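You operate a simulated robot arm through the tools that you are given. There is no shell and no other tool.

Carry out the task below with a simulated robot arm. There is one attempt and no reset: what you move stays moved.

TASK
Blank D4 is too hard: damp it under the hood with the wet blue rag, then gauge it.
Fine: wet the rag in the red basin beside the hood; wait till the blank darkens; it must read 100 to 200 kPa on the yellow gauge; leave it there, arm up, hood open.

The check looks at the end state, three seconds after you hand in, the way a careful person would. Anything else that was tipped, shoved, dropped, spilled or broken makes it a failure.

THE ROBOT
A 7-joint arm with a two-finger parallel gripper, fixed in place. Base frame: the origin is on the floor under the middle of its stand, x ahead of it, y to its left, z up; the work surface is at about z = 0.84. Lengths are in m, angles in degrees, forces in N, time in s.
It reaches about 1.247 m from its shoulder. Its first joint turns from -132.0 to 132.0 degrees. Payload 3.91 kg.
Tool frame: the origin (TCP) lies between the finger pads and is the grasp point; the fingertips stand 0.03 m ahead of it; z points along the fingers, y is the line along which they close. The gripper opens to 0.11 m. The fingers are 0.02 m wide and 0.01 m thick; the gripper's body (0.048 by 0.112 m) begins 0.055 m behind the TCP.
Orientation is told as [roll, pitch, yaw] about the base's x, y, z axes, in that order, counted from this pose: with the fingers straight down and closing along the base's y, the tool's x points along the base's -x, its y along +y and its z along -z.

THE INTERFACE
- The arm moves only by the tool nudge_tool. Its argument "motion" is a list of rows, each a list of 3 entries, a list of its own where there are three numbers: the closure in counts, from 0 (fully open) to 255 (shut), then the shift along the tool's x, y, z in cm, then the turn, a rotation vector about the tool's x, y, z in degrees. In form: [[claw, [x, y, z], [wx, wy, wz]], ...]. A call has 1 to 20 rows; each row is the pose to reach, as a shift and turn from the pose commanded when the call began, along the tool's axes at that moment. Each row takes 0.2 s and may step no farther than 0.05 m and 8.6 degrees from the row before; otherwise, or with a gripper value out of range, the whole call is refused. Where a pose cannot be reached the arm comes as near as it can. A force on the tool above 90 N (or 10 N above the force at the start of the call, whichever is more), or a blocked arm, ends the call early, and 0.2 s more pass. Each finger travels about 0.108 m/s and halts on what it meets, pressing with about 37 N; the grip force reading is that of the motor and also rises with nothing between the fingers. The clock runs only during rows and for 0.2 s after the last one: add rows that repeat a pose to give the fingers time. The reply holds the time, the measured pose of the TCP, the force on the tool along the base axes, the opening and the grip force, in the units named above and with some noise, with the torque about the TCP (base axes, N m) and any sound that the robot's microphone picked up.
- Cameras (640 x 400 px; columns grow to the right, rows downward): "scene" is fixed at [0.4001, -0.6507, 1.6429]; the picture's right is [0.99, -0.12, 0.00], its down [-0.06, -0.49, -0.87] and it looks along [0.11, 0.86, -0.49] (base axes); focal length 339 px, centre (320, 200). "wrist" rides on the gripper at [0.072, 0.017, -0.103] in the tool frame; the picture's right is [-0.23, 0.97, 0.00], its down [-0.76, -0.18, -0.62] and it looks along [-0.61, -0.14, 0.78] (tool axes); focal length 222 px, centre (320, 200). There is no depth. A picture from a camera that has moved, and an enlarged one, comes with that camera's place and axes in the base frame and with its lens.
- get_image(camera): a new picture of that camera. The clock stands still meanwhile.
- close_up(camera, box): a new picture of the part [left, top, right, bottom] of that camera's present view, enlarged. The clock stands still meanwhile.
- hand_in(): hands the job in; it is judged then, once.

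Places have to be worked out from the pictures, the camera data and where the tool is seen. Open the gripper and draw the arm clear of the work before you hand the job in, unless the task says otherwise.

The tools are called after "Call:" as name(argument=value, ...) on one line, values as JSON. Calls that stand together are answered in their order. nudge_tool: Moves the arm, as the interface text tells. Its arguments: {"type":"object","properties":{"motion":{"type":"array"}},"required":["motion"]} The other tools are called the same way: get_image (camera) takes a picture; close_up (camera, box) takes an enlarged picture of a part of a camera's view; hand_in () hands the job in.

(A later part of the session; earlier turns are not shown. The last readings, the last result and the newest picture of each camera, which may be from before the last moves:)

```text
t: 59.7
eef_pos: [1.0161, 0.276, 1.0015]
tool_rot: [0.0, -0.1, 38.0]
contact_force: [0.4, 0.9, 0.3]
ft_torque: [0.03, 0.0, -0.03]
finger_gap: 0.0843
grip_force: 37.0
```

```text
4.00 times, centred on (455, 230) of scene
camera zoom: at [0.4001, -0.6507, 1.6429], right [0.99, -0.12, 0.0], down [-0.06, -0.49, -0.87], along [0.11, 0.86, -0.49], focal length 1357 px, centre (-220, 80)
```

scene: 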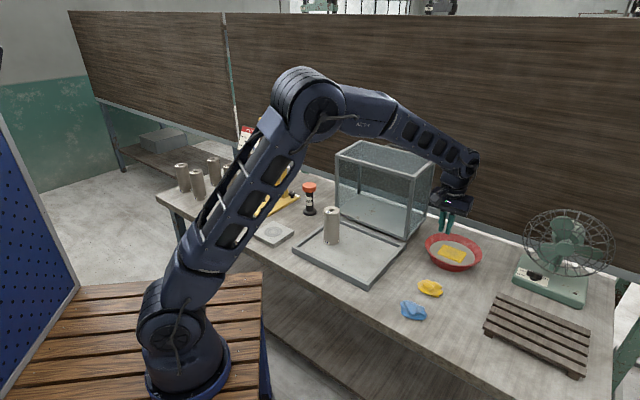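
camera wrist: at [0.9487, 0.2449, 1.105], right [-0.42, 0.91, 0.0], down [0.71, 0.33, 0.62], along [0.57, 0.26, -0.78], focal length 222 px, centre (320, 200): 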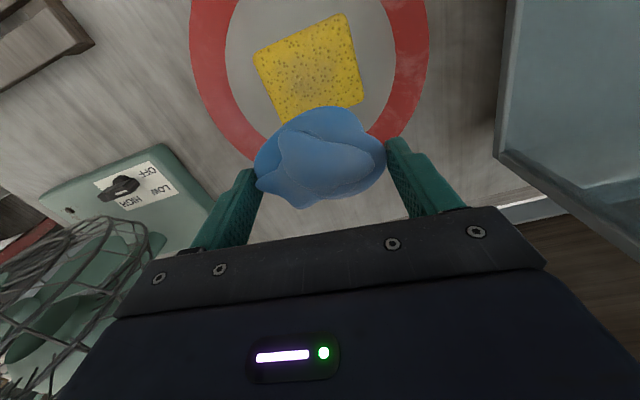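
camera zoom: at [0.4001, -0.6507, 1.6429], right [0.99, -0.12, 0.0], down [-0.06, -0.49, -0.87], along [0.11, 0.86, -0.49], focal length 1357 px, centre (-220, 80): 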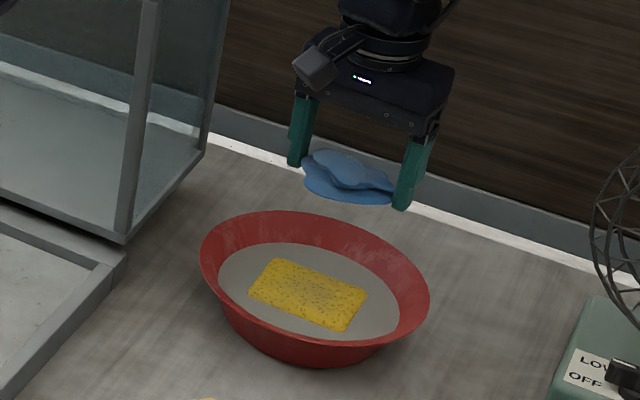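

By the rim/water parallax the water level is about z 0.88, rim 0.905. I come 0.5 cm forward so the rag's back edge clears the basin wall, and lower to just above the water.

Call:
nudge_tool(motion=[[200, [0.5, 0, 2], [0, 0, 0]], [200, [0.5, 0, 4.5], [0, 0, 0]], [200, [0.5, 0, 6.5], [0, 0, 0]], [200, [0.5, 0, 7.5], [0, 0, 0]], [200, [0.5, 0, 7.5], [0, 0, 0]]])

Call:
get_image(camera="wrist")

Call:
close_up(camera="scene", box=[410, 190, 500, 280])

```text
t: 60.9
eef_pos: [1.0131, 0.272, 0.9262]
tool_rot: [0.0, 0.0, 37.9]
contact_force: [0.1, -0.1, -0.2]
ft_torque: [-0.02, 0.01, -0.03]
finger_gap: 0.0841
grip_force: 37.3
```

```text
taken
camera wrist: at [0.9452, 0.2413, 1.0291], right [-0.42, 0.91, 0.0], down [0.71, 0.33, 0.62], along [0.57, 0.26, -0.78], focal length 222 px, centre (320, 200)
```

wrist: 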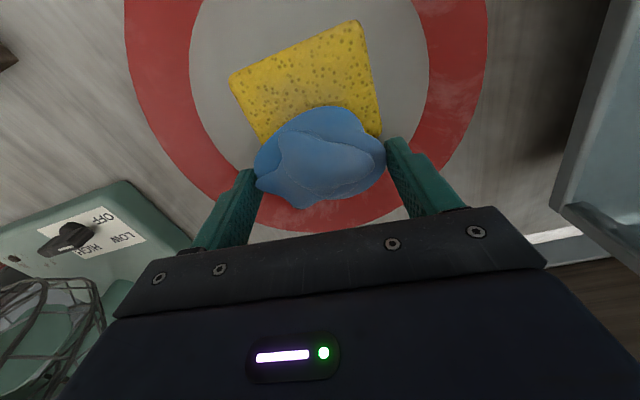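

```text
4.44 times, centred on (455, 235) of scene
camera zoom: at [0.4001, -0.6507, 1.6429], right [0.99, -0.12, 0.0], down [-0.06, -0.49, -0.87], along [0.11, 0.86, -0.49], focal length 1508 px, centre (-280, 44)
```

zoom: 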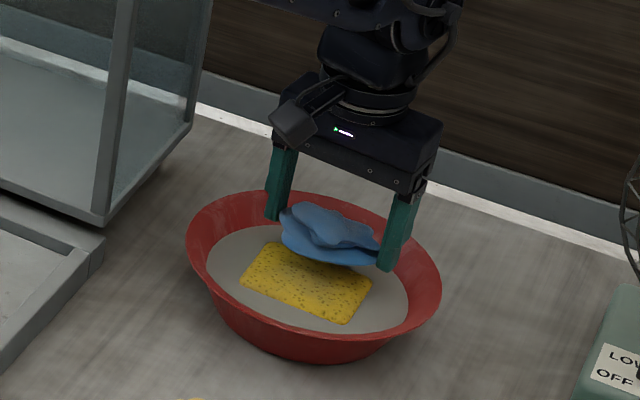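

The rag is centred laterally in the basin and about 1.5 cm above the water. I lower slowly, 1 cm first, watching the force.

Call:
nudge_tool(motion=[[200, [0, 0, 0.4], [0, 0, 0]], [200, [0, 0, 0.8], [0, 0, 0]], [200, [0, 0, 1.2], [0, 0, 0]], [200, [0, 0, 1.2], [0, 0, 0]]])

Call:
close_up(camera="wrist", box=[200, 60, 440, 240])

Call:
close_up(camera="scene", box=[410, 190, 500, 280])

```text
t: 61.9
eef_pos: [1.0116, 0.2724, 0.9149]
tool_rot: [0.0, 0.0, 38.0]
contact_force: [-1.1, -0.4, -1.0]
ft_torque: [-0.04, 0.01, -0.02]
finger_gap: 0.084
grip_force: 36.6
```

```text
2.22 times, centred on (320, 150) of wrist
camera zoom: at [0.9449, 0.2411, 1.0172], right [-0.42, 0.91, 0.0], down [0.71, 0.33, 0.62], along [0.57, 0.26, -0.78], focal length 494 px, centre (320, 311)
```

zoom: 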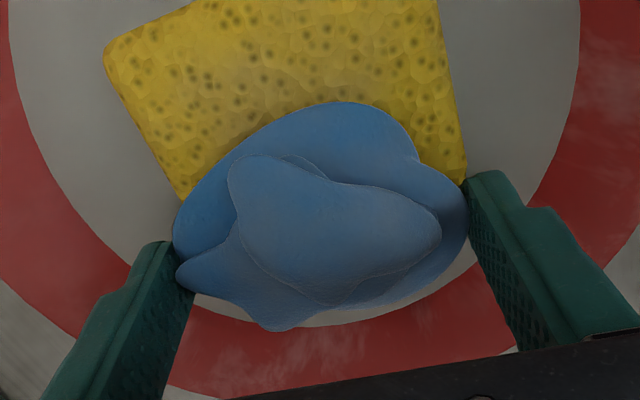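

```text
4.44 times, centred on (455, 235) of scene
camera zoom: at [0.4001, -0.6507, 1.6429], right [0.99, -0.12, 0.0], down [-0.06, -0.49, -0.87], along [0.11, 0.86, -0.49], focal length 1508 px, centre (-280, 44)
```

zoom: 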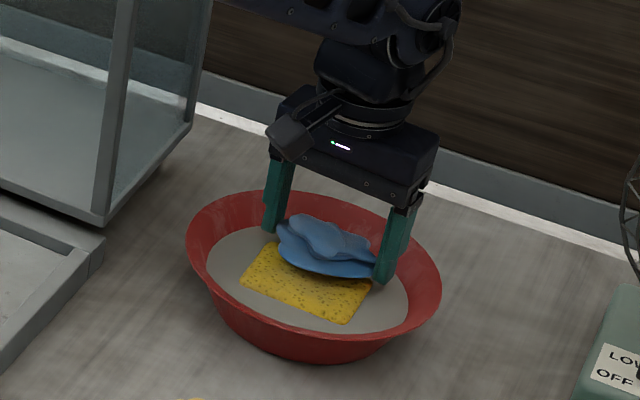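

No contact yet and the fingers are inside the rim. I go down another 1 cm in small steps.

Call:
nudge_tool(motion=[[200, [0, 0, 0.3], [0, 0, 0]], [200, [0, 0, 0.6], [0, 0, 0]], [200, [0, 0, 0.9], [0, 0, 0]], [200, [0, 0, 0.9], [0, 0, 0]]])

Call:
close_up(camera="wrist", box=[200, 60, 440, 240])

Call:
close_up(camera="scene", box=[410, 190, 500, 280])

```text
t: 62.9
eef_pos: [1.0125, 0.2722, 0.9073]
tool_rot: [0.0, 0.0, 38.1]
contact_force: [-0.1, 3.1, 11.4]
ft_torque: [-0.07, 0.12, 0.11]
finger_gap: 0.0838
grip_force: 36.8
```

```text
2.22 times, centred on (320, 150) of wrist
camera zoom: at [0.9448, 0.2414, 1.0099], right [-0.42, 0.91, 0.0], down [0.71, 0.33, 0.63], along [0.57, 0.26, -0.78], focal length 494 px, centre (320, 311)
```

zoom: 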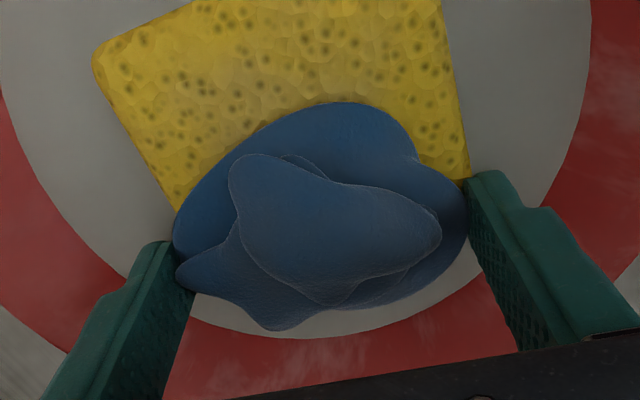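

```text
4.44 times, centred on (455, 235) of scene
camera zoom: at [0.4001, -0.6507, 1.6429], right [0.99, -0.12, 0.0], down [-0.06, -0.49, -0.87], along [0.11, 0.86, -0.49], focal length 1508 px, centre (-280, 44)
```

zoom: 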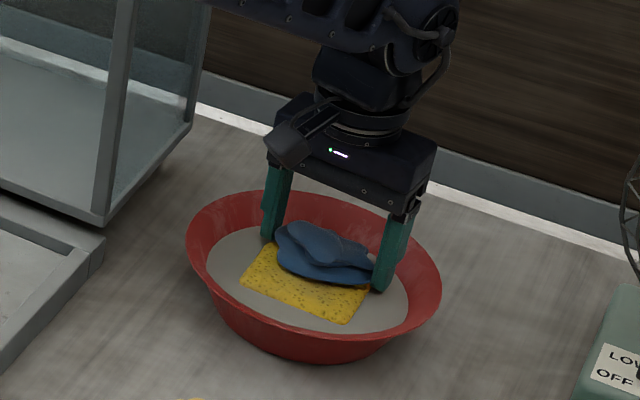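

The rag visibly darkened – it is wet, touching the sponge edge lightly (11 N). I hold it a moment to soak, then lift slowly and let it drip above the basin.

Call:
nudge_tool(motion=[[200, [0, 0, 0], [0, 0, 0]], [200, [0, 0, 0], [0, 0, 0]], [200, [0, 0, 0], [0, 0, 0]], [200, [0, 0, 0], [0, 0, 0]], [200, [0, 0, -0.5], [0, 0, 0]], [200, [0, 0, -1.5], [0, 0, 0]], [200, [0, 0, -3], [0, 0, 0]], [200, [0, 0, -5], [0, 0, 0]], [200, [0, 0, -6], [0, 0, 0]], [200, [0, 0, -6], [0, 0, 0]], [200, [0, 0, -6], [0, 0, 0]], [200, [0, 0, -6], [0, 0, 0]], [200, [0, 0, -6], [0, 0, 0]], [200, [0, 0, -6], [0, 0, 0]], [200, [0, 0, -6], [0, 0, 0]], [200, [0, 0, -6], [0, 0, 0]]])

Call:
get_image(camera="wrist")

Call:
close_up(camera="scene", box=[400, 180, 510, 280])

```text
t: 66.3
eef_pos: [1.0125, 0.273, 0.9645]
tool_rot: [0.1, 0.1, 37.9]
contact_force: [1.2, 0.5, -0.8]
ft_torque: [0.0, 0.0, 0.0]
finger_gap: 0.0834
grip_force: 36.7
```

```text
taken
camera wrist: at [0.9449, 0.241, 1.0683], right [-0.42, 0.91, 0.0], down [0.71, 0.33, 0.62], along [0.57, 0.26, -0.78], focal length 222 px, centre (320, 200)
```

wrist: 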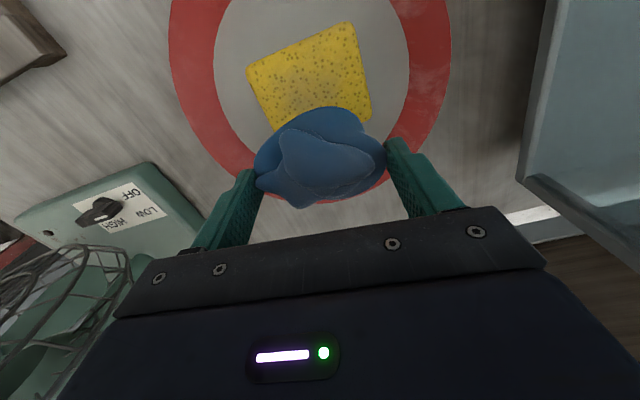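

```text
4.00 times, centred on (455, 230) of scene
camera zoom: at [0.4001, -0.6507, 1.6429], right [0.99, -0.12, 0.0], down [-0.06, -0.49, -0.87], along [0.11, 0.86, -0.49], focal length 1357 px, centre (-220, 80)
```

zoom: 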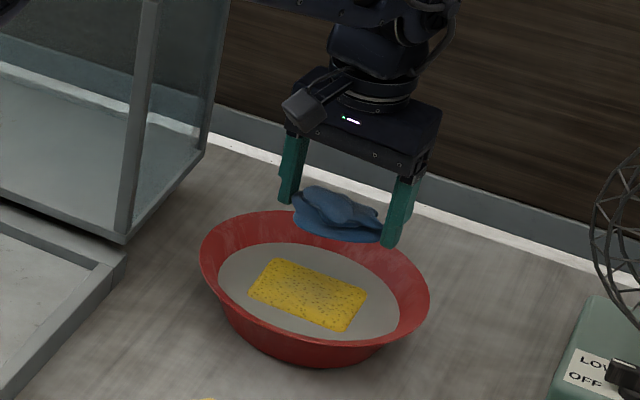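

The rag is dark and wet; sponge and basin are undisturbed. I carry it first toward the front, then left over the tray at z ≈ 1.05, keeping clear of the open hood, to (0.665, 0.311).

Call:
nudge_tool(motion=[[210, [0, 0, -3], [0, 0, 0]], [210, [3, -0.3, -6], [0, 0, 0]], [210, [7, -0.8, -8], [0, 0, 0]], [210, [11, -1.3, -9], [0, 0, 0]], [210, [15, -1.8, -9], [0, 0, 0]], [210, [19, -2.3, -9], [0, 0, 0]], [210, [22.7, -2.8, -9], [0, 0, 0]], [210, [23, 1, -9], [0, 0, 0]], [210, [23.3, 5, -9], [0, 0, 0]], [210, [23.7, 9, -9], [0, 0, 0]], [210, [24.1, 13, -9], [0, 0, 0]], [210, [24.5, 17, -9], [0, 0, 0]], [210, [24.8, 21, -9], [0, 0, 0]], [210, [25.1, 24.4, -9], [0, 0, 0]], [210, [25.1, 24.4, -9], [0, 0, 0]]])

Call:
get_image(camera="wrist")

Call:
close_up(camera="scene", box=[280, 150, 480, 300])

```text
t: 69.5
eef_pos: [0.6646, 0.3116, 1.0542]
tool_rot: [0.0, -0.1, 37.9]
contact_force: [-0.4, -0.6, -0.5]
ft_torque: [-0.03, 0.01, -0.03]
finger_gap: 0.083
grip_force: 36.9
```

```text
taken
camera wrist: at [0.597, 0.279, 1.1568], right [-0.42, 0.91, 0.0], down [0.71, 0.33, 0.62], along [0.57, 0.26, -0.78], focal length 222 px, centre (320, 200)
```

wrist: 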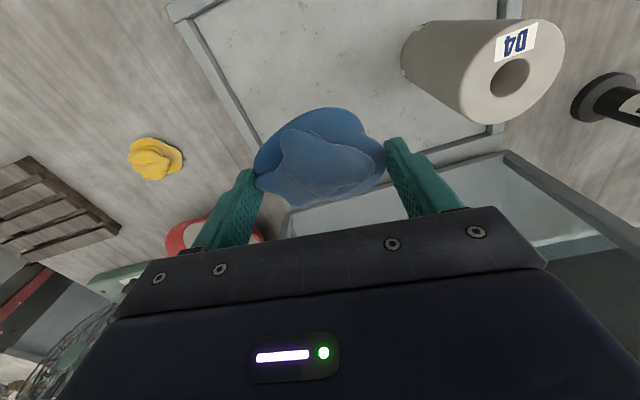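

```text
2.67 times, centred on (380, 225) of scene
camera zoom: at [0.4001, -0.6507, 1.6429], right [0.99, -0.12, 0.0], down [-0.06, -0.49, -0.87], along [0.11, 0.86, -0.49], focal length 905 px, centre (160, 133)
```

zoom: 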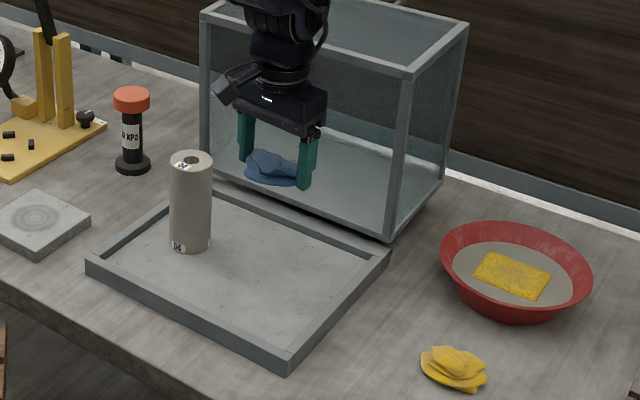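

The wet rag is over the right part of the tray with D4 well clear. I lower it to just above the tray floor.

Call:
nudge_tool(motion=[[210, [0, 0, 3.5], [0, 0, 0]], [210, [0, 0, 7.5], [0, 0, 0]], [210, [0, 0, 11.5], [0, 0, 0]], [210, [0, 0, 14], [0, 0, 0]], [210, [0, 0, 15.5], [0, 0, 0]], [210, [0, 0, 15.9], [0, 0, 0]], [210, [0, 0, 15.9], [0, 0, 0]]])

Call:
close_up(camera="scene", box=[300, 180, 430, 290])

Call:
get_image(camera="wrist")

```text
t: 71.1
eef_pos: [0.6654, 0.3109, 0.8953]
tool_rot: [0.1, -0.1, 38.1]
contact_force: [0.2, 0.9, -1.1]
ft_torque: [0.02, 0.03, 0.02]
finger_gap: 0.083
grip_force: 37.1
```

```text
3.64 times, centred on (365, 235) of scene
camera zoom: at [0.4001, -0.6507, 1.6429], right [0.99, -0.12, 0.0], down [-0.06, -0.49, -0.87], along [0.11, 0.86, -0.49], focal length 1234 px, centre (156, 73)
```

zoom: 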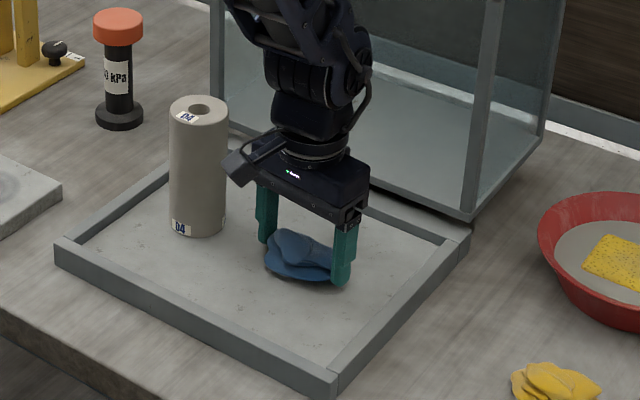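

```text
taken
camera wrist: at [0.5978, 0.2793, 0.9987], right [-0.42, 0.91, 0.0], down [0.71, 0.33, 0.62], along [0.57, 0.26, -0.78], focal length 222 px, centre (320, 200)
```

wrist: 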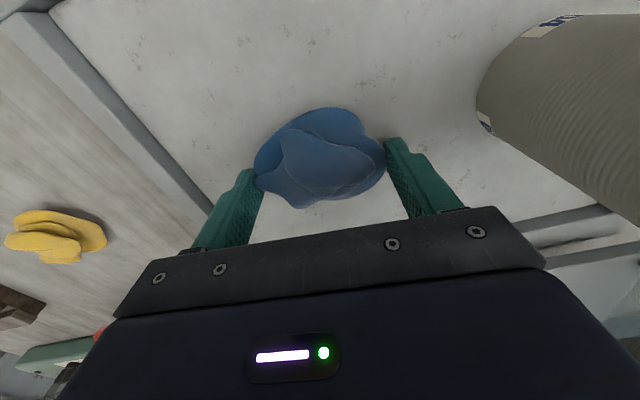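

The rag is a few mm above the floor. I lower the last bit until it touches and then open the fingers.

Call:
nudge_tool(motion=[[210, [0, 0, 0.3], [0, 0, 0]], [210, [0, 0, 0.55], [0, 0, 0]], [210, [0, 0, 0.55], [0, 0, 0]]])

```text
t: 71.9
eef_pos: [0.6652, 0.3113, 0.8896]
tool_rot: [0.0, 0.0, 37.9]
contact_force: [-0.1, 1.1, -0.1]
ft_torque: [-0.01, 0.0, 0.0]
finger_gap: 0.0828
grip_force: 37.2
```

No contact force yet; I go 2 mm lower and release.

Call:
nudge_tool(motion=[[210, [0, 0, 0.2], [0, 0, 0]], [150, [0, 0, 0.15], [0, 0, 0]], [60, [0, 0, 0.1], [0, 0, 0]], [15, [0, 0, 0.1], [0, 0, 0]], [15, [0, 0, 0.1], [0, 0, 0]]])

Call:
get_image(camera="wrist")

Call:
close_up(camera="scene", box=[300, 180, 430, 290])

```text
t: 73.1
eef_pos: [0.6637, 0.3111, 0.889]
tool_rot: [-0.1, 0.0, 38.0]
contact_force: [0.1, -0.4, -0.6]
ft_torque: [0.0, 0.0, 0.02]
finger_gap: 0.1035
grip_force: 0.1
```

```text
taken
camera wrist: at [0.5965, 0.2789, 0.9928], right [-0.42, 0.91, 0.0], down [0.71, 0.33, 0.62], along [0.57, 0.26, -0.78], focal length 222 px, centre (320, 200)
```

wrist: 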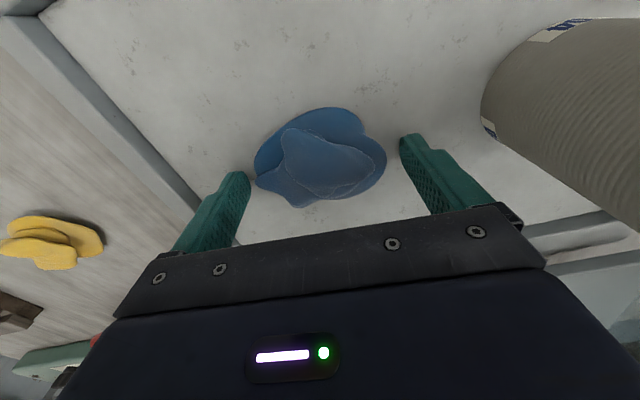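

```text
3.64 times, centred on (365, 235) of scene
camera zoom: at [0.4001, -0.6507, 1.6429], right [0.99, -0.12, 0.0], down [-0.06, -0.49, -0.87], along [0.11, 0.86, -0.49], focal length 1234 px, centre (156, 73)
```

zoom: 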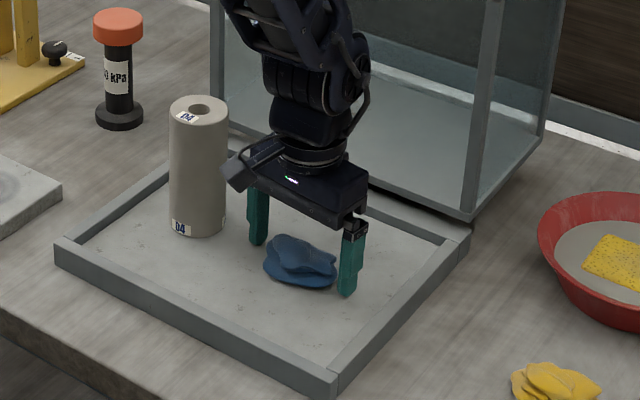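

Rag and blank are both in the tray. I raise the gripper straight up before going back for the hood handle.

Call:
nudge_tool(motion=[[15, [0, 0, -3], [0, 0, 0]], [15, [0, 0, -7], [0, 0, 0]], [15, [0, 0, -11.5], [0, 0, 0]], [15, [0, 0, -16], [0, 0, 0]], [15, [0, 0, -20.5], [0, 0, 0]], [15, [0, 0, -25], [0, 0, 0]], [15, [0, 0, -29.5], [0, 0, 0]], [15, [0, 0, -34], [0, 0, 0]], [15, [0, 0, -37], [0, 0, 0]]])

Call:
close_up(camera="scene", box=[280, 120, 480, 300])

```text
t: 75.1
eef_pos: [0.6658, 0.3102, 1.2593]
tool_rot: [0.0, 0.1, 37.9]
contact_force: [-0.7, 0.8, 0.8]
ft_torque: [0.0, 0.04, 0.0]
finger_gap: 0.1036
grip_force: 0.0
```

```text
2.22 times, centred on (380, 210) of scene
camera zoom: at [0.4001, -0.6507, 1.6429], right [0.99, -0.12, 0.0], down [-0.06, -0.49, -0.87], along [0.11, 0.86, -0.49], focal length 754 px, centre (187, 178)
```

zoom: 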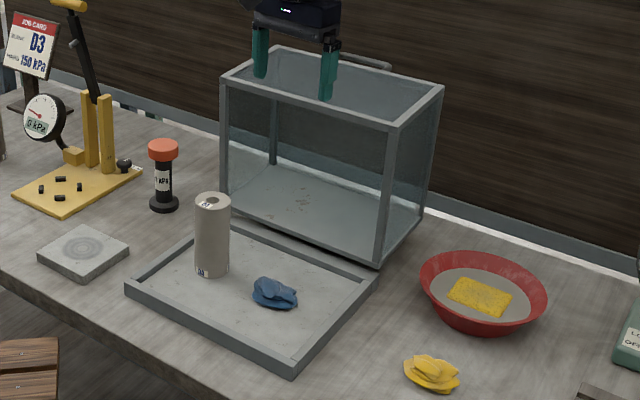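

Both items lie inside the tray. I rotate the wrist back to close across the handle and move over the hood toward it at z ≈ 1.27.

Call:
nudge_tool(motion=[[50, [-2.6, 0.7, -0.3], [0, 0, 8.3]], [90, [-5.3, 1.5, -0.6], [0, 0, 16.6]], [130, [-7.9, 2.2, -1], [0, 0, 24.9]], [160, [-10.6, 2.9, -1], [0, 0, 33.2]], [160, [-13.2, 3.6, -1], [0, 0, 41.5]], [160, [-15.9, 4.4, -1], [0, 0, 49.8]], [160, [-18.5, 5.1, -1], [0, 0, 58.1]], [160, [-21.2, 5.8, -1], [0, 0, 66.4]], [160, [-23.8, 6.6, -1], [0, 0, 74.7]], [160, [-26.5, 7.3, -1], [0, 0, 83]]])

Call:
get_image(camera="wrist")

```text
t: 77.3
eef_pos: [0.8278, 0.5304, 1.2692]
tool_rot: [0.2, 0.0, -45.2]
contact_force: [-0.8, -0.3, 1.4]
ft_torque: [0.1, -0.01, -0.03]
finger_gap: 0.0408
grip_force: 0.0
```

```text
taken
camera wrist: at [0.7881, 0.5931, 1.3746], right [0.85, 0.53, 0.0], down [0.41, -0.67, 0.62], along [0.33, -0.53, -0.78], focal length 222 px, centre (320, 200)
```

wrist: 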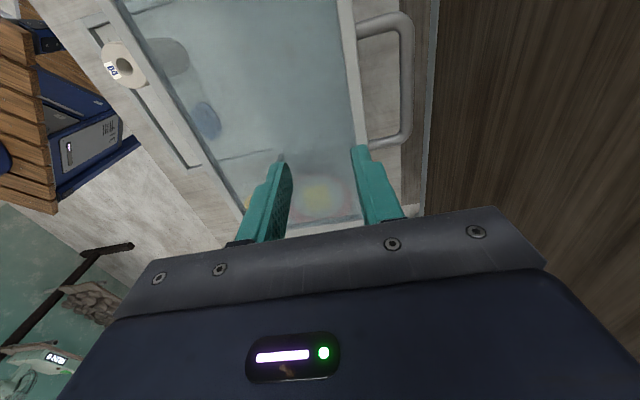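

The handle bar is at depth ≈ 1.0545, lateral ≈ 0.205. I narrow the fingers to ~3 cm, tilt 10° outward and come to 6 cm above the bar along the approach axis.

Call:
nudge_tool(motion=[[185, [0.2, 4.2, 0.5], [-3, 0, 0]], [185, [0.4, 8.0, 2.0], [-6, 0, 0]], [185, [0.5, 8.4, 4.5], [-10, 0, 0]], [185, [0.5, 8.4, 7.5], [-10, 0, 0]], [185, [0.5, 8.4, 7.5], [-10, 0, 0]]])

Call:
get_image(camera="wrist")

Call:
close_up(camera="wrist", box=[260, 60, 420, 240])

```text
t: 78.5
eef_pos: [0.8846, 0.5945, 1.1943]
tool_rot: [10.1, 0.0, -45.0]
contact_force: [0.1, 0.2, 0.1]
ft_torque: [0.01, -0.02, -0.03]
finger_gap: 0.0302
grip_force: 0.1
out of reach, approached as far as the arm can: row 2
```

```text
taken
camera wrist: at [0.8327, 0.6445, 1.2987], right [0.84, 0.52, 0.17], down [0.34, -0.74, 0.58], along [0.43, -0.43, -0.79], focal length 222 px, centre (320, 200)
```

wrist: 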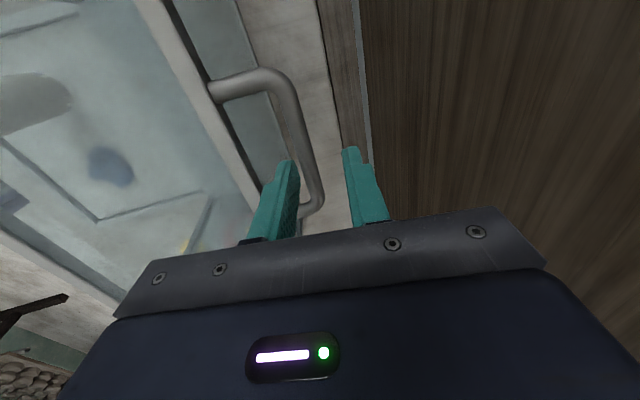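

```text
2.22 times, centred on (340, 150) of wrist
camera zoom: at [0.8327, 0.6445, 1.2987], right [0.84, 0.52, 0.17], down [0.34, -0.74, 0.58], along [0.43, -0.43, -0.79], focal length 494 px, centre (276, 311)
```

zoom: 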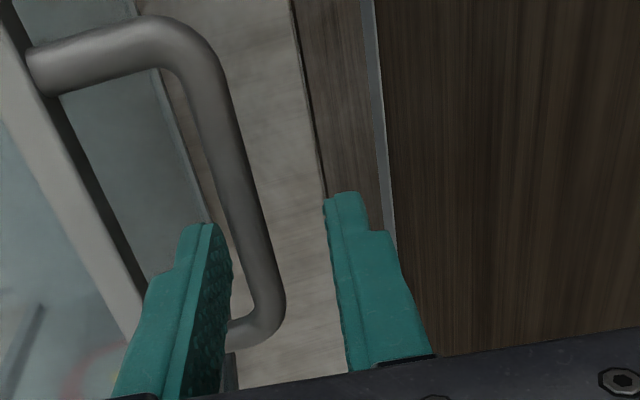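

The nearer view puts the bar at depth ≈ 1.040 (z ≈ 1.13), about 1.75 cm nearer than I aimed. I shift that much forward first, then check before going down.

Call:
nudge_tool(motion=[[185, [0, -1.0, 0], [0, 0, 0]], [185, [0, -1.75, 0], [0, 0, 0]], [185, [0, -1.75, 2.0], [0, 0, 0]], [185, [0, -1.75, 2.0], [0, 0, 0]]])

Call:
close_up(camera="wrist", box=[240, 60, 420, 240])

```text
t: 79.5
eef_pos: [0.8741, 0.5844, 1.1724]
tool_rot: [10.0, 0.1, -44.9]
contact_force: [0.0, 0.2, 0.1]
ft_torque: [0.01, 0.0, -0.03]
finger_gap: 0.0304
grip_force: 0.0
```

```text
2.22 times, centred on (330, 150) of wrist
camera zoom: at [0.822, 0.6349, 1.2773], right [0.84, 0.52, 0.17], down [0.34, -0.74, 0.58], along [0.43, -0.43, -0.79], focal length 494 px, centre (298, 311)
```

zoom: 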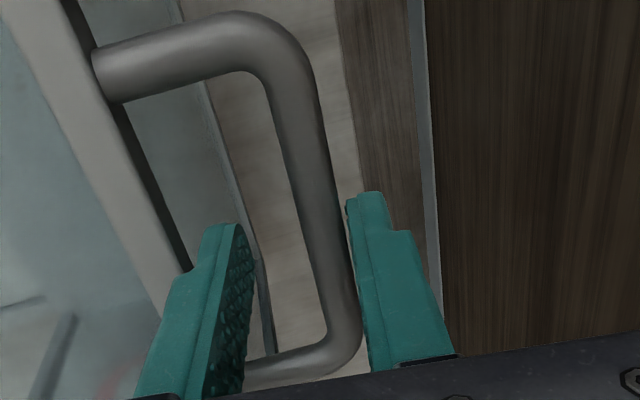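

The bar's apparent thickness and the two views agree that it is higher than I assumed: about depth 1.043, z ≈ 1.15 (so full opening is ~90°). It is already between the fingertips; I shift 0.8 cm back, 1.3 cm deeper, and look.

Call:
nudge_tool(motion=[[185, [0, 0.5, 0], [0, 0, 0]], [185, [0, 0.8, 0.6], [0, 0, 0]], [185, [0, 0.8, 1.3], [0, 0, 0]], [185, [0, 0.8, 1.3], [0, 0, 0]]])

Call:
close_up(camera="wrist", box=[240, 60, 420, 240])

Call:
close_up(camera="scene", box=[360, 110, 430, 180])

```text
t: 80.5
eef_pos: [0.8809, 0.5915, 1.1601]
tool_rot: [10.0, 0.0, -45.0]
contact_force: [0.1, 0.4, 0.3]
ft_torque: [0.01, 0.0, 0.0]
finger_gap: 0.0305
grip_force: 0.0
```

```text
2.22 times, centred on (330, 150) of wrist
camera zoom: at [0.8285, 0.6418, 1.2649], right [0.84, 0.52, 0.17], down [0.34, -0.74, 0.58], along [0.43, -0.43, -0.79], focal length 494 px, centre (298, 311)
```

zoom: 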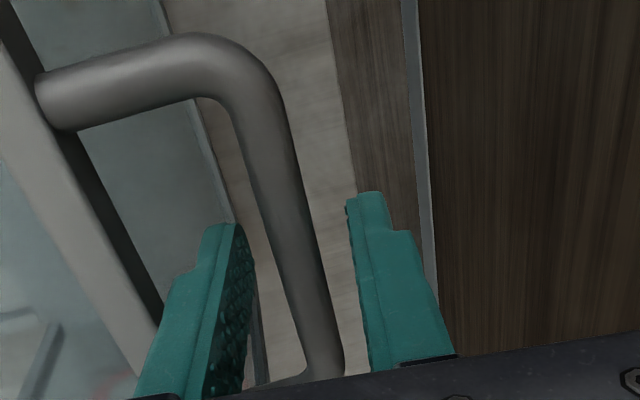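

```text
5.71 times, centred on (395, 145) of scene
camera zoom: at [0.4001, -0.6507, 1.6429], right [0.99, -0.12, 0.0], down [-0.06, -0.49, -0.87], along [0.11, 0.86, -0.49], focal length 1939 px, centre (-109, 514)
```

zoom: 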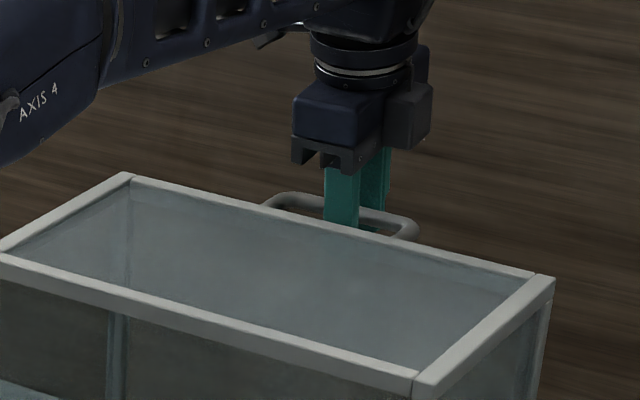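

The scene view confirms the fingers straddle the bar. I close on it.

Call:
nudge_tool(motion=[[220, [0, 0, 0], [0, 0, 0]], [255, [0, 0, 0], [0, 0, 0]], [255, [0, 0, 0], [0, 0, 0]]])

Call:
close_up(camera="wrist", box=[240, 60, 420, 240])

```text
t: 81.3
eef_pos: [0.8806, 0.5918, 1.1609]
tool_rot: [10.0, 0.0, -45.0]
contact_force: [0.6, 1.3, -0.2]
ft_torque: [0.05, 0.05, -0.95]
finger_gap: 0.0117
grip_force: 45.1
```

```text
2.22 times, centred on (330, 150) of wrist
camera zoom: at [0.8286, 0.6418, 1.2649], right [0.84, 0.52, 0.17], down [0.34, -0.74, 0.58], along [0.43, -0.43, -0.79], focal length 494 px, centre (298, 311)
```

zoom: 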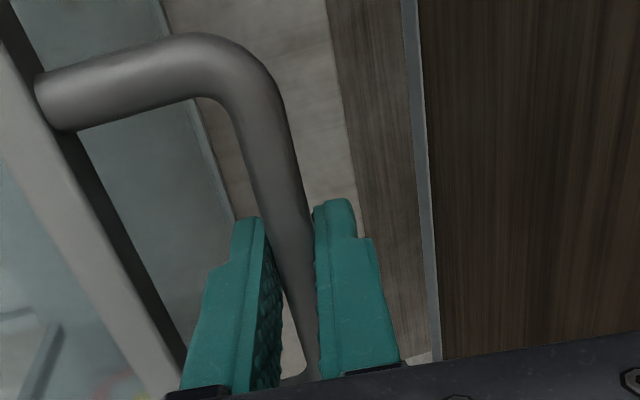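

Handle gripped at TCP depth 1.041, z 1.161, consistent with a hinge-circle centred at (0.833, 0.89), radius 0.3415. I start swinging the hood down along this arc, first 10°, and check the load.

Call:
nudge_tool(motion=[[255, [0, -1.05, -1.05], [0, 0, 0]], [255, [0, -2.13, -2.11], [0, 0, 0]], [255, [0, -4.42, -4.03], [0, 0, 0]], [255, [0, -4.42, -4.03], [0, 0, 0]]])

```text
t: 82.3
eef_pos: [0.8438, 0.5547, 1.1926]
tool_rot: [10.2, 0.0, -45.0]
contact_force: [-7.3, 13.9, 3.3]
ft_torque: [0.4, 0.35, -0.75]
finger_gap: 0.0116
grip_force: 45.3
```

Loads are small, so the arc fits. I continue down the arc toward the top-dead-centre position.

Call:
nudge_tool(motion=[[255, [0, -2.44, -1.71], [0, 0, 0]], [255, [0, -5.02, -3.21], [0, 0, 0]], [255, [0, -7.72, -4.46], [0, 0, 0]], [255, [0, -10.52, -5.49], [0, 0, 0]], [255, [0, -13.4, -6.25], [0, 0, 0]], [255, [0, -13.4, -6.25], [0, 0, 0]]])

```text
t: 83.7
eef_pos: [0.7444, 0.4539, 1.2313]
tool_rot: [10.1, 0.0, -45.0]
contact_force: [-3.8, 4.6, 11.2]
ft_torque: [0.41, 0.43, -0.63]
finger_gap: 0.0116
grip_force: 44.7
```

Still tracking well. I continue over the top and begin to lower the hood.

Call:
nudge_tool(motion=[[255, [0, -2.94, -0.52], [0, 0, 0]], [255, [0, -5.91, -0.78], [0, 0, 0]], [255, [0, -8.88, -0.78], [0, 0, 0]], [255, [0, -11.85, -0.52], [0, 0, 0]], [255, [0, -14.79, 0], [0, 0, 0]], [255, [0, -14.79, 0], [0, 0, 0]]])

Call:
close_up(camera="scene", box=[280, 100, 440, 300])

```text
t: 85.1
eef_pos: [0.6426, 0.3528, 1.2038]
tool_rot: [10.1, 0.1, -45.1]
contact_force: [0.2, -14.5, 22.3]
ft_torque: [-0.01, 0.07, -0.77]
finger_gap: 0.0119
grip_force: 44.6
```

```text
2.00 times, centred on (360, 200) of scene
camera zoom: at [0.4001, -0.6507, 1.6429], right [0.99, -0.12, 0.0], down [-0.06, -0.49, -0.87], along [0.11, 0.86, -0.49], focal length 678 px, centre (240, 200)
```

zoom: 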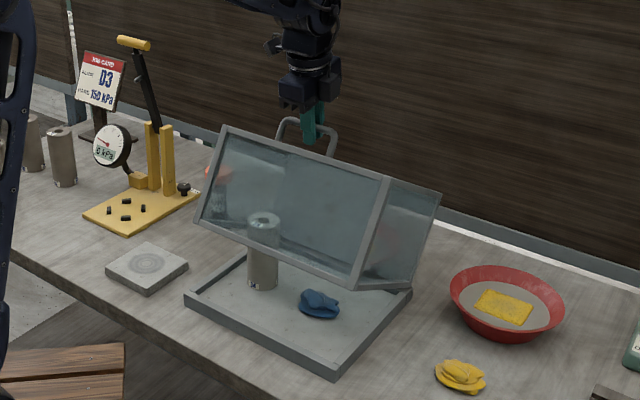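

About 30° remain and D4 and the rag clear the hood's swing. I keep lowering to about 10° open.

Call:
nudge_tool(motion=[[255, [0, -2.93, 0.63], [0, 0, 0]], [255, [0, -5.74, 1.65], [0, 0, 0]], [255, [0, -8.45, 2.91], [0, 0, 0]], [255, [0, -11.04, 4.41], [0, 0, 0]], [255, [0, -11.04, 4.41], [0, 0, 0]]])

Call:
close_up(camera="scene", box=[280, 140, 440, 300])

```text
t: 86.3
eef_pos: [0.5698, 0.2814, 1.1411]
tool_rot: [10.0, -0.1, -44.9]
contact_force: [5.1, -0.3, -7.3]
ft_torque: [0.47, 0.46, -0.22]
finger_gap: 0.0121
grip_force: 45.0
```

```text
2.50 times, centred on (360, 220) of scene
camera zoom: at [0.4001, -0.6507, 1.6429], right [0.99, -0.12, 0.0], down [-0.06, -0.49, -0.87], along [0.11, 0.86, -0.49], focal length 848 px, centre (220, 150)
```

zoom: 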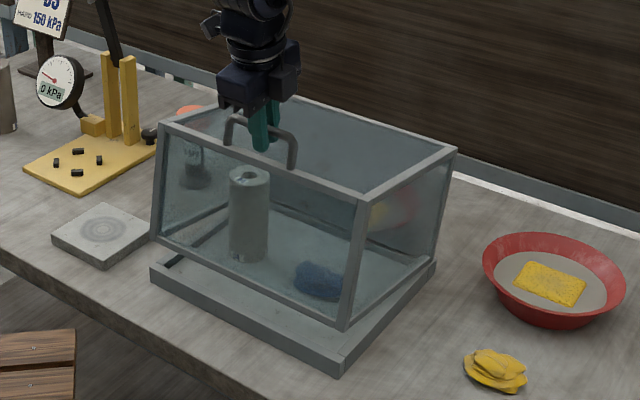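

Nearly closed, with the blank and rag clearly inside. I lower the last degrees slowly and watch for the contact with the base.

Call:
nudge_tool(motion=[[255, [0, -1.25, 0.85], [0, 0, 0]], [255, [0, -2.46, 1.71], [0, 0, 0]], [255, [0, -3.1, 2.2], [0, 0, 0]], [255, [0, -3.61, 2.65], [0, 0, 0]], [255, [0, -3.61, 2.65], [0, 0, 0]]])

```text
t: 87.5
eef_pos: [0.5489, 0.258, 1.1102]
tool_rot: [10.0, 0.1, -44.9]
contact_force: [-5.4, -0.3, -0.1]
ft_torque: [0.18, 0.24, -0.13]
finger_gap: 0.0117
grip_force: 45.1
```

Call:
nudge_tool(motion=[[255, [0, -0.35, 0.28], [0, 0, 0]], [255, [0, -0.68, 0.59], [0, 0, 0]], [255, [0, -0.9, 0.8], [0, 0, 0]], [255, [0, -0.9, 0.8], [0, 0, 0]]])

Call:
close_up(camera="scene", box=[280, 160, 440, 300])

```text
t: 88.5
eef_pos: [0.5427, 0.2539, 1.1016]
tool_rot: [10.1, 0.1, -45.0]
contact_force: [-12.2, -2.9, 6.5]
ft_torque: [0.35, 0.44, -0.02]
finger_gap: 0.0114
grip_force: 44.9
```

```text
2.86 times, centred on (360, 230) of scene
camera zoom: at [0.4001, -0.6507, 1.6429], right [0.99, -0.12, 0.0], down [-0.06, -0.49, -0.87], along [0.11, 0.86, -0.49], focal length 969 px, centre (206, 114)
```

zoom: 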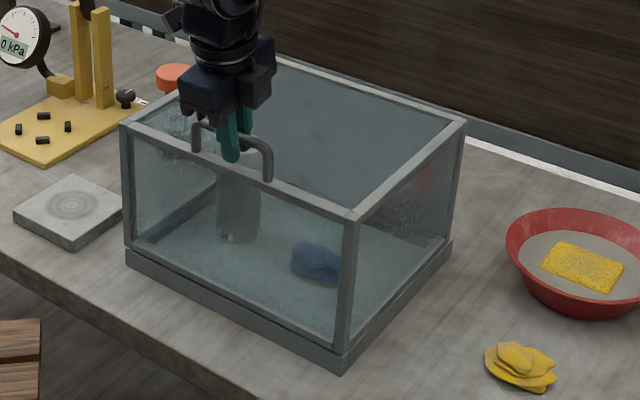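

The hood looks almost seated and the glass appears slightly hazed. I press down another couple of millimetres to be sure it is fully closed.

Call:
nudge_tool(motion=[[255, [0, -0.1, 0.2], [0, 0, 0]], [255, [0, -0.25, 0.4], [0, 0, 0]], [255, [0, -0.25, 0.4], [0, 0, 0]]])

Call:
close_up(camera="scene", box=[285, 210, 415, 300])

```text
t: 89.3
eef_pos: [0.5433, 0.251, 1.096]
tool_rot: [10.2, 0.0, -45.0]
contact_force: [-5.5, -6.2, 29.0]
ft_torque: [-0.05, -0.05, -0.13]
finger_gap: 0.0116
grip_force: 44.8
```

```text
4.44 times, centred on (350, 255) of scene
camera zoom: at [0.4001, -0.6507, 1.6429], right [0.99, -0.12, 0.0], down [-0.06, -0.49, -0.87], along [0.11, 0.86, -0.49], focal length 1508 px, centre (187, -44)
```

zoom: 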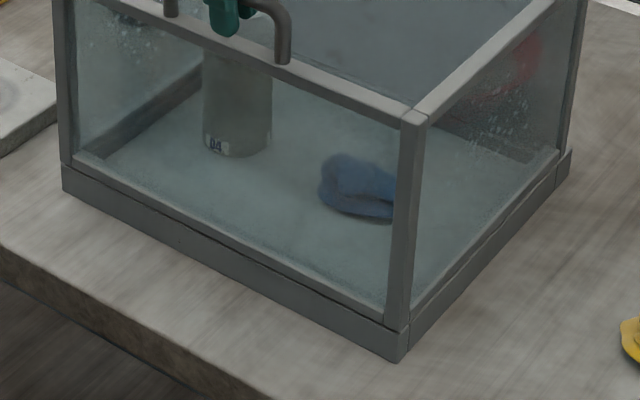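

The hood is seated (29 N) and condensation droplets are forming on the glass. I keep holding the handle and wait in short spans, comparing D4's tone with the other blanks.

Call:
nudge_tool(motion=[[255, [0, 0, -0.1], [0, 0, 0]], [255, [0, 0, -0.1], [0, 0, 0]], [255, [0, 0, -0.1], [0, 0, 0]], [255, [0, 0, -0.1], [0, 0, 0]], [255, [0, 0, -0.1], [0, 0, 0]], [255, [0, 0, -0.1], [0, 0, 0]], [255, [0, 0, -0.1], [0, 0, 0]], [255, [0, 0, -0.1], [0, 0, 0]], [255, [0, 0, -0.1], [0, 0, 0]], [255, [0, 0, -0.1], [0, 0, 0]]])

Call:
close_up(camera="scene", box=[285, 180, 415, 300])

Call:
get_image(camera="wrist")

Call:
get_image(camera="scene")

```text
t: 91.5
eef_pos: [0.5422, 0.2523, 1.0975]
tool_rot: [10.2, 0.0, -45.0]
contact_force: [8.8, 1.5, 16.2]
ft_torque: [0.07, 0.07, -0.07]
finger_gap: 0.0117
grip_force: 44.8
```

```text
3.33 times, centred on (350, 240) of scene
camera zoom: at [0.4001, -0.6507, 1.6429], right [0.99, -0.12, 0.0], down [-0.06, -0.49, -0.87], along [0.11, 0.86, -0.49], focal length 1131 px, centre (220, 67)
```

zoom: 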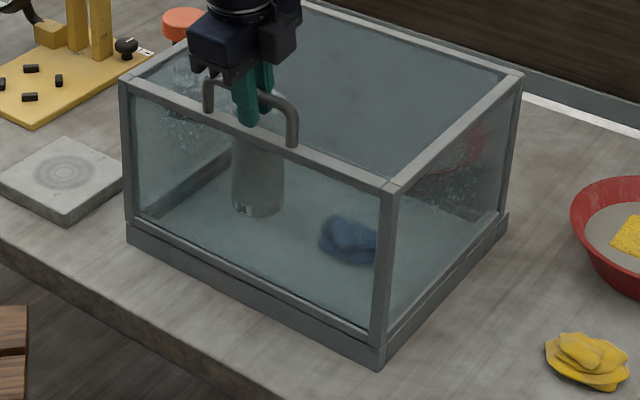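

```text
taken
camera wrist: at [0.4897, 0.3023, 1.2017], right [0.84, 0.52, 0.17], down [0.34, -0.74, 0.58], along [0.43, -0.43, -0.79], focal length 222 px, centre (320, 200)
```

wrist: 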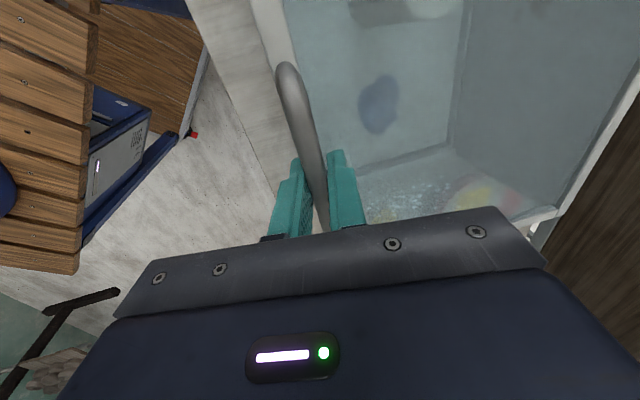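

```text
taken
```

scene: 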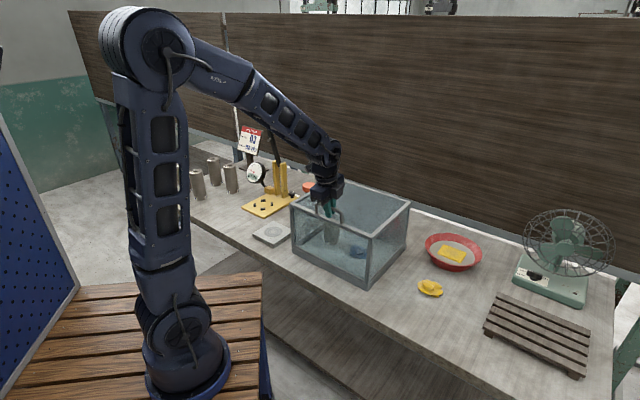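

D4 still looks pale through the fogging glass. I wait another 4 seconds and compare.

Call:
nudge_tool(motion=[[255, [0, 0, 0], [0, 0, 0]], [255, [0, 0, 0], [0, 0, 0]], [255, [0, 0, 0], [0, 0, 0]], [255, [0, 0, 0], [0, 0, 0]], [255, [0, 0, 0], [0, 0, 0]], [255, [0, 0, 0], [0, 0, 0]], [255, [0, 0, 0], [0, 0, 0]], [255, [0, 0, 0], [0, 0, 0]], [255, [0, 0, 0], [0, 0, 0]], [255, [0, 0, 0], [0, 0, 0]], [255, [0, 0, 0], [0, 0, 0]], [255, [0, 0, 0], [0, 0, 0]], [255, [0, 0, 0], [0, 0, 0]], [255, [0, 0, 0], [0, 0, 0]], [255, [0, 0, 0], [0, 0, 0]], [255, [0, 0, 0], [0, 0, 0]], [255, [0, 0, 0], [0, 0, 0]], [255, [0, 0, 0], [0, 0, 0]], [255, [0, 0, 0], [0, 0, 0]]])

Call:
close_up(camera="scene", box=[285, 180, 415, 300])

Call:
close_up(camera="scene", box=[315, 205, 355, 255])

Call:
close_up(camera="scene", box=[185, 150, 245, 210])

```text
t: 95.5
eef_pos: [0.5432, 0.2524, 1.0968]
tool_rot: [10.1, 0.0, -44.9]
contact_force: [8.7, 3.8, 14.7]
ft_torque: [0.05, 0.02, -0.13]
finger_gap: 0.0118
grip_force: 44.7
```

```text
3.33 times, centred on (350, 240) of scene
camera zoom: at [0.4001, -0.6507, 1.6429], right [0.99, -0.12, 0.0], down [-0.06, -0.49, -0.87], along [0.11, 0.86, -0.49], focal length 1131 px, centre (220, 67)
```

zoom: 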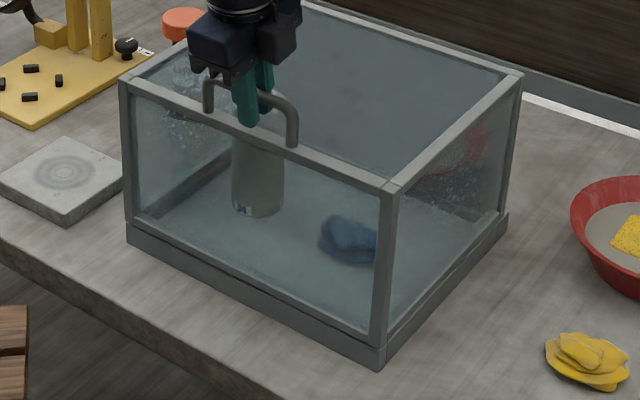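

```text
8.00 times, centred on (335, 230) of scene
camera zoom: at [0.4001, -0.6507, 1.6429], right [0.99, -0.12, 0.0], down [-0.06, -0.49, -0.87], along [0.11, 0.86, -0.49], focal length 2714 px, centre (200, -40)
```

zoom: 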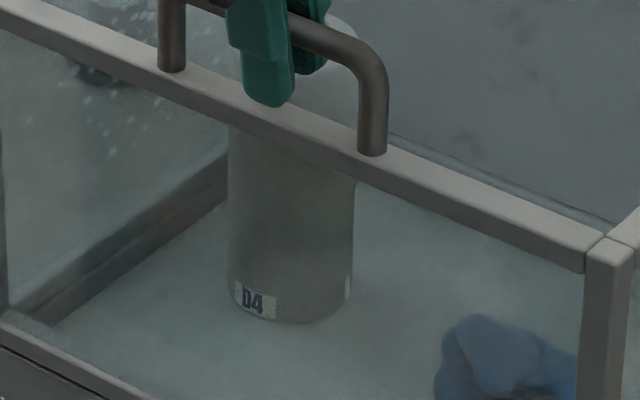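

```text
6.67 times, centred on (215, 180) of scene
camera zoom: at [0.4001, -0.6507, 1.6429], right [0.99, -0.12, 0.0], down [-0.06, -0.49, -0.87], along [0.11, 0.86, -0.49], focal length 2262 px, centre (1020, 333)
```

zoom: 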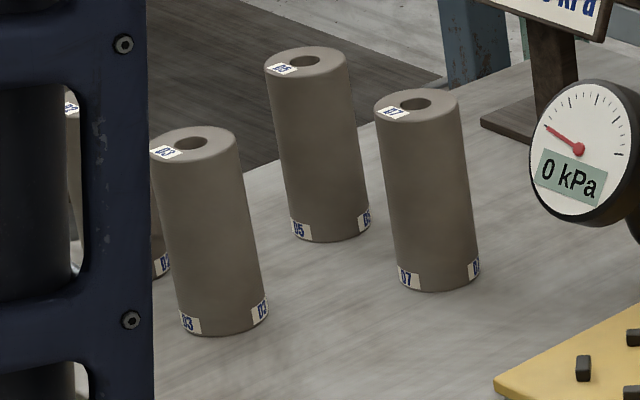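

I can track D4's tone in a fixed crop; it may be slightly darker but not yet like the others. I wait 4 s more.

Call:
nudge_tool(motion=[[255, [0, 0, 0], [0, 0, 0]], [255, [0, 0, 0], [0, 0, 0]], [255, [0, 0, 0], [0, 0, 0]], [255, [0, 0, 0], [0, 0, 0]], [255, [0, 0, 0], [0, 0, 0]], [255, [0, 0, 0], [0, 0, 0]], [255, [0, 0, 0], [0, 0, 0]], [255, [0, 0, 0], [0, 0, 0]], [255, [0, 0, 0], [0, 0, 0]], [255, [0, 0, 0], [0, 0, 0]], [255, [0, 0, 0], [0, 0, 0]], [255, [0, 0, 0], [0, 0, 0]], [255, [0, 0, 0], [0, 0, 0]], [255, [0, 0, 0], [0, 0, 0]], [255, [0, 0, 0], [0, 0, 0]], [255, [0, 0, 0], [0, 0, 0]], [255, [0, 0, 0], [0, 0, 0]], [255, [0, 0, 0], [0, 0, 0]], [255, [0, 0, 0], [0, 0, 0]]])

Call:
close_up(camera="scene", box=[315, 205, 355, 255])

Call:
close_up(camera="wrist", box=[320, 0, 520, 140])

```text
t: 99.5
eef_pos: [0.5419, 0.2527, 1.097]
tool_rot: [10.2, -0.1, -44.9]
contact_force: [7.3, 2.9, 12.7]
ft_torque: [0.05, 0.05, -0.07]
finger_gap: 0.0118
grip_force: 45.3
```

```text
8.00 times, centred on (335, 230) of scene
camera zoom: at [0.4001, -0.6507, 1.6429], right [0.99, -0.12, 0.0], down [-0.06, -0.49, -0.87], along [0.11, 0.86, -0.49], focal length 2714 px, centre (200, -40)
```

zoom: 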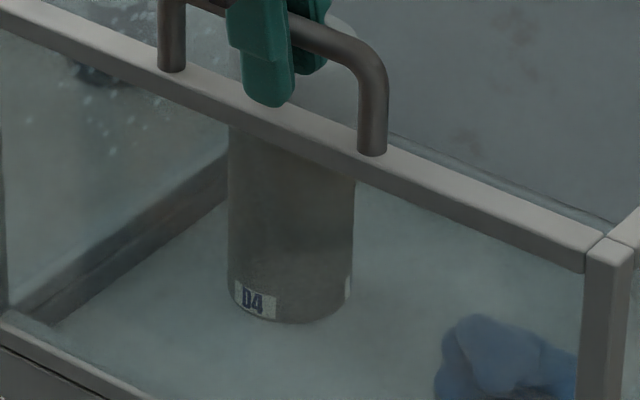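

```text
2.86 times, centred on (420, 70) of wrist
camera zoom: at [0.4897, 0.3023, 1.2016], right [0.84, 0.52, 0.17], down [0.34, -0.74, 0.58], along [0.43, -0.43, -0.79], focal length 635 px, centre (34, 571)
```

zoom: 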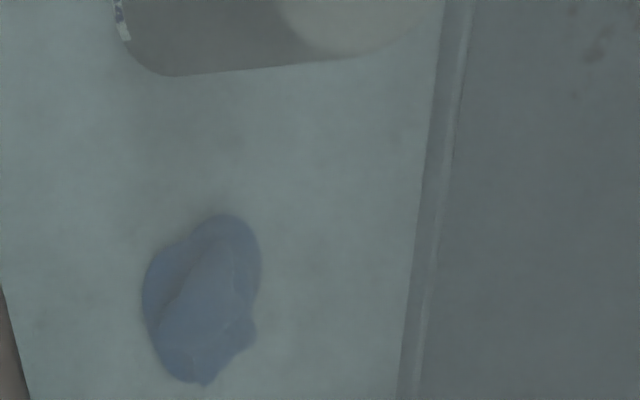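

D4 is clearly darkening now compared with 4 s ago. I continue in shorter 2 s waits.

Call:
nudge_tool(motion=[[255, [0, 0, 0], [0, 0, 0]], [255, [0, 0, 0], [0, 0, 0]], [255, [0, 0, 0], [0, 0, 0]], [255, [0, 0, 0], [0, 0, 0]], [255, [0, 0, 0], [0, 0, 0]], [255, [0, 0, 0], [0, 0, 0]], [255, [0, 0, 0], [0, 0, 0]], [255, [0, 0, 0], [0, 0, 0]], [255, [0, 0, 0], [0, 0, 0]]])

Call:
close_up(camera="scene", box=[315, 205, 355, 255])

Call:
get_image(camera="scene")

```text
t: 101.5
eef_pos: [0.542, 0.2522, 1.0966]
tool_rot: [10.1, 0.0, -45.0]
contact_force: [7.0, 3.4, 10.9]
ft_torque: [-0.01, -0.04, -0.13]
finger_gap: 0.0118
grip_force: 44.7
```

```text
8.00 times, centred on (335, 230) of scene
camera zoom: at [0.4001, -0.6507, 1.6429], right [0.99, -0.12, 0.0], down [-0.06, -0.49, -0.87], along [0.11, 0.86, -0.49], focal length 2714 px, centre (200, -40)
```

zoom: 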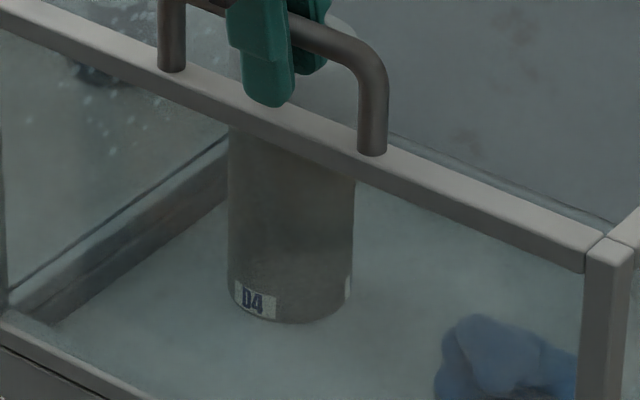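

```text
taken
```

scene: 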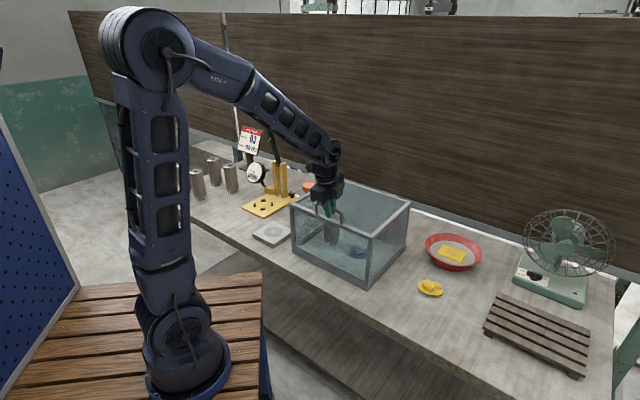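

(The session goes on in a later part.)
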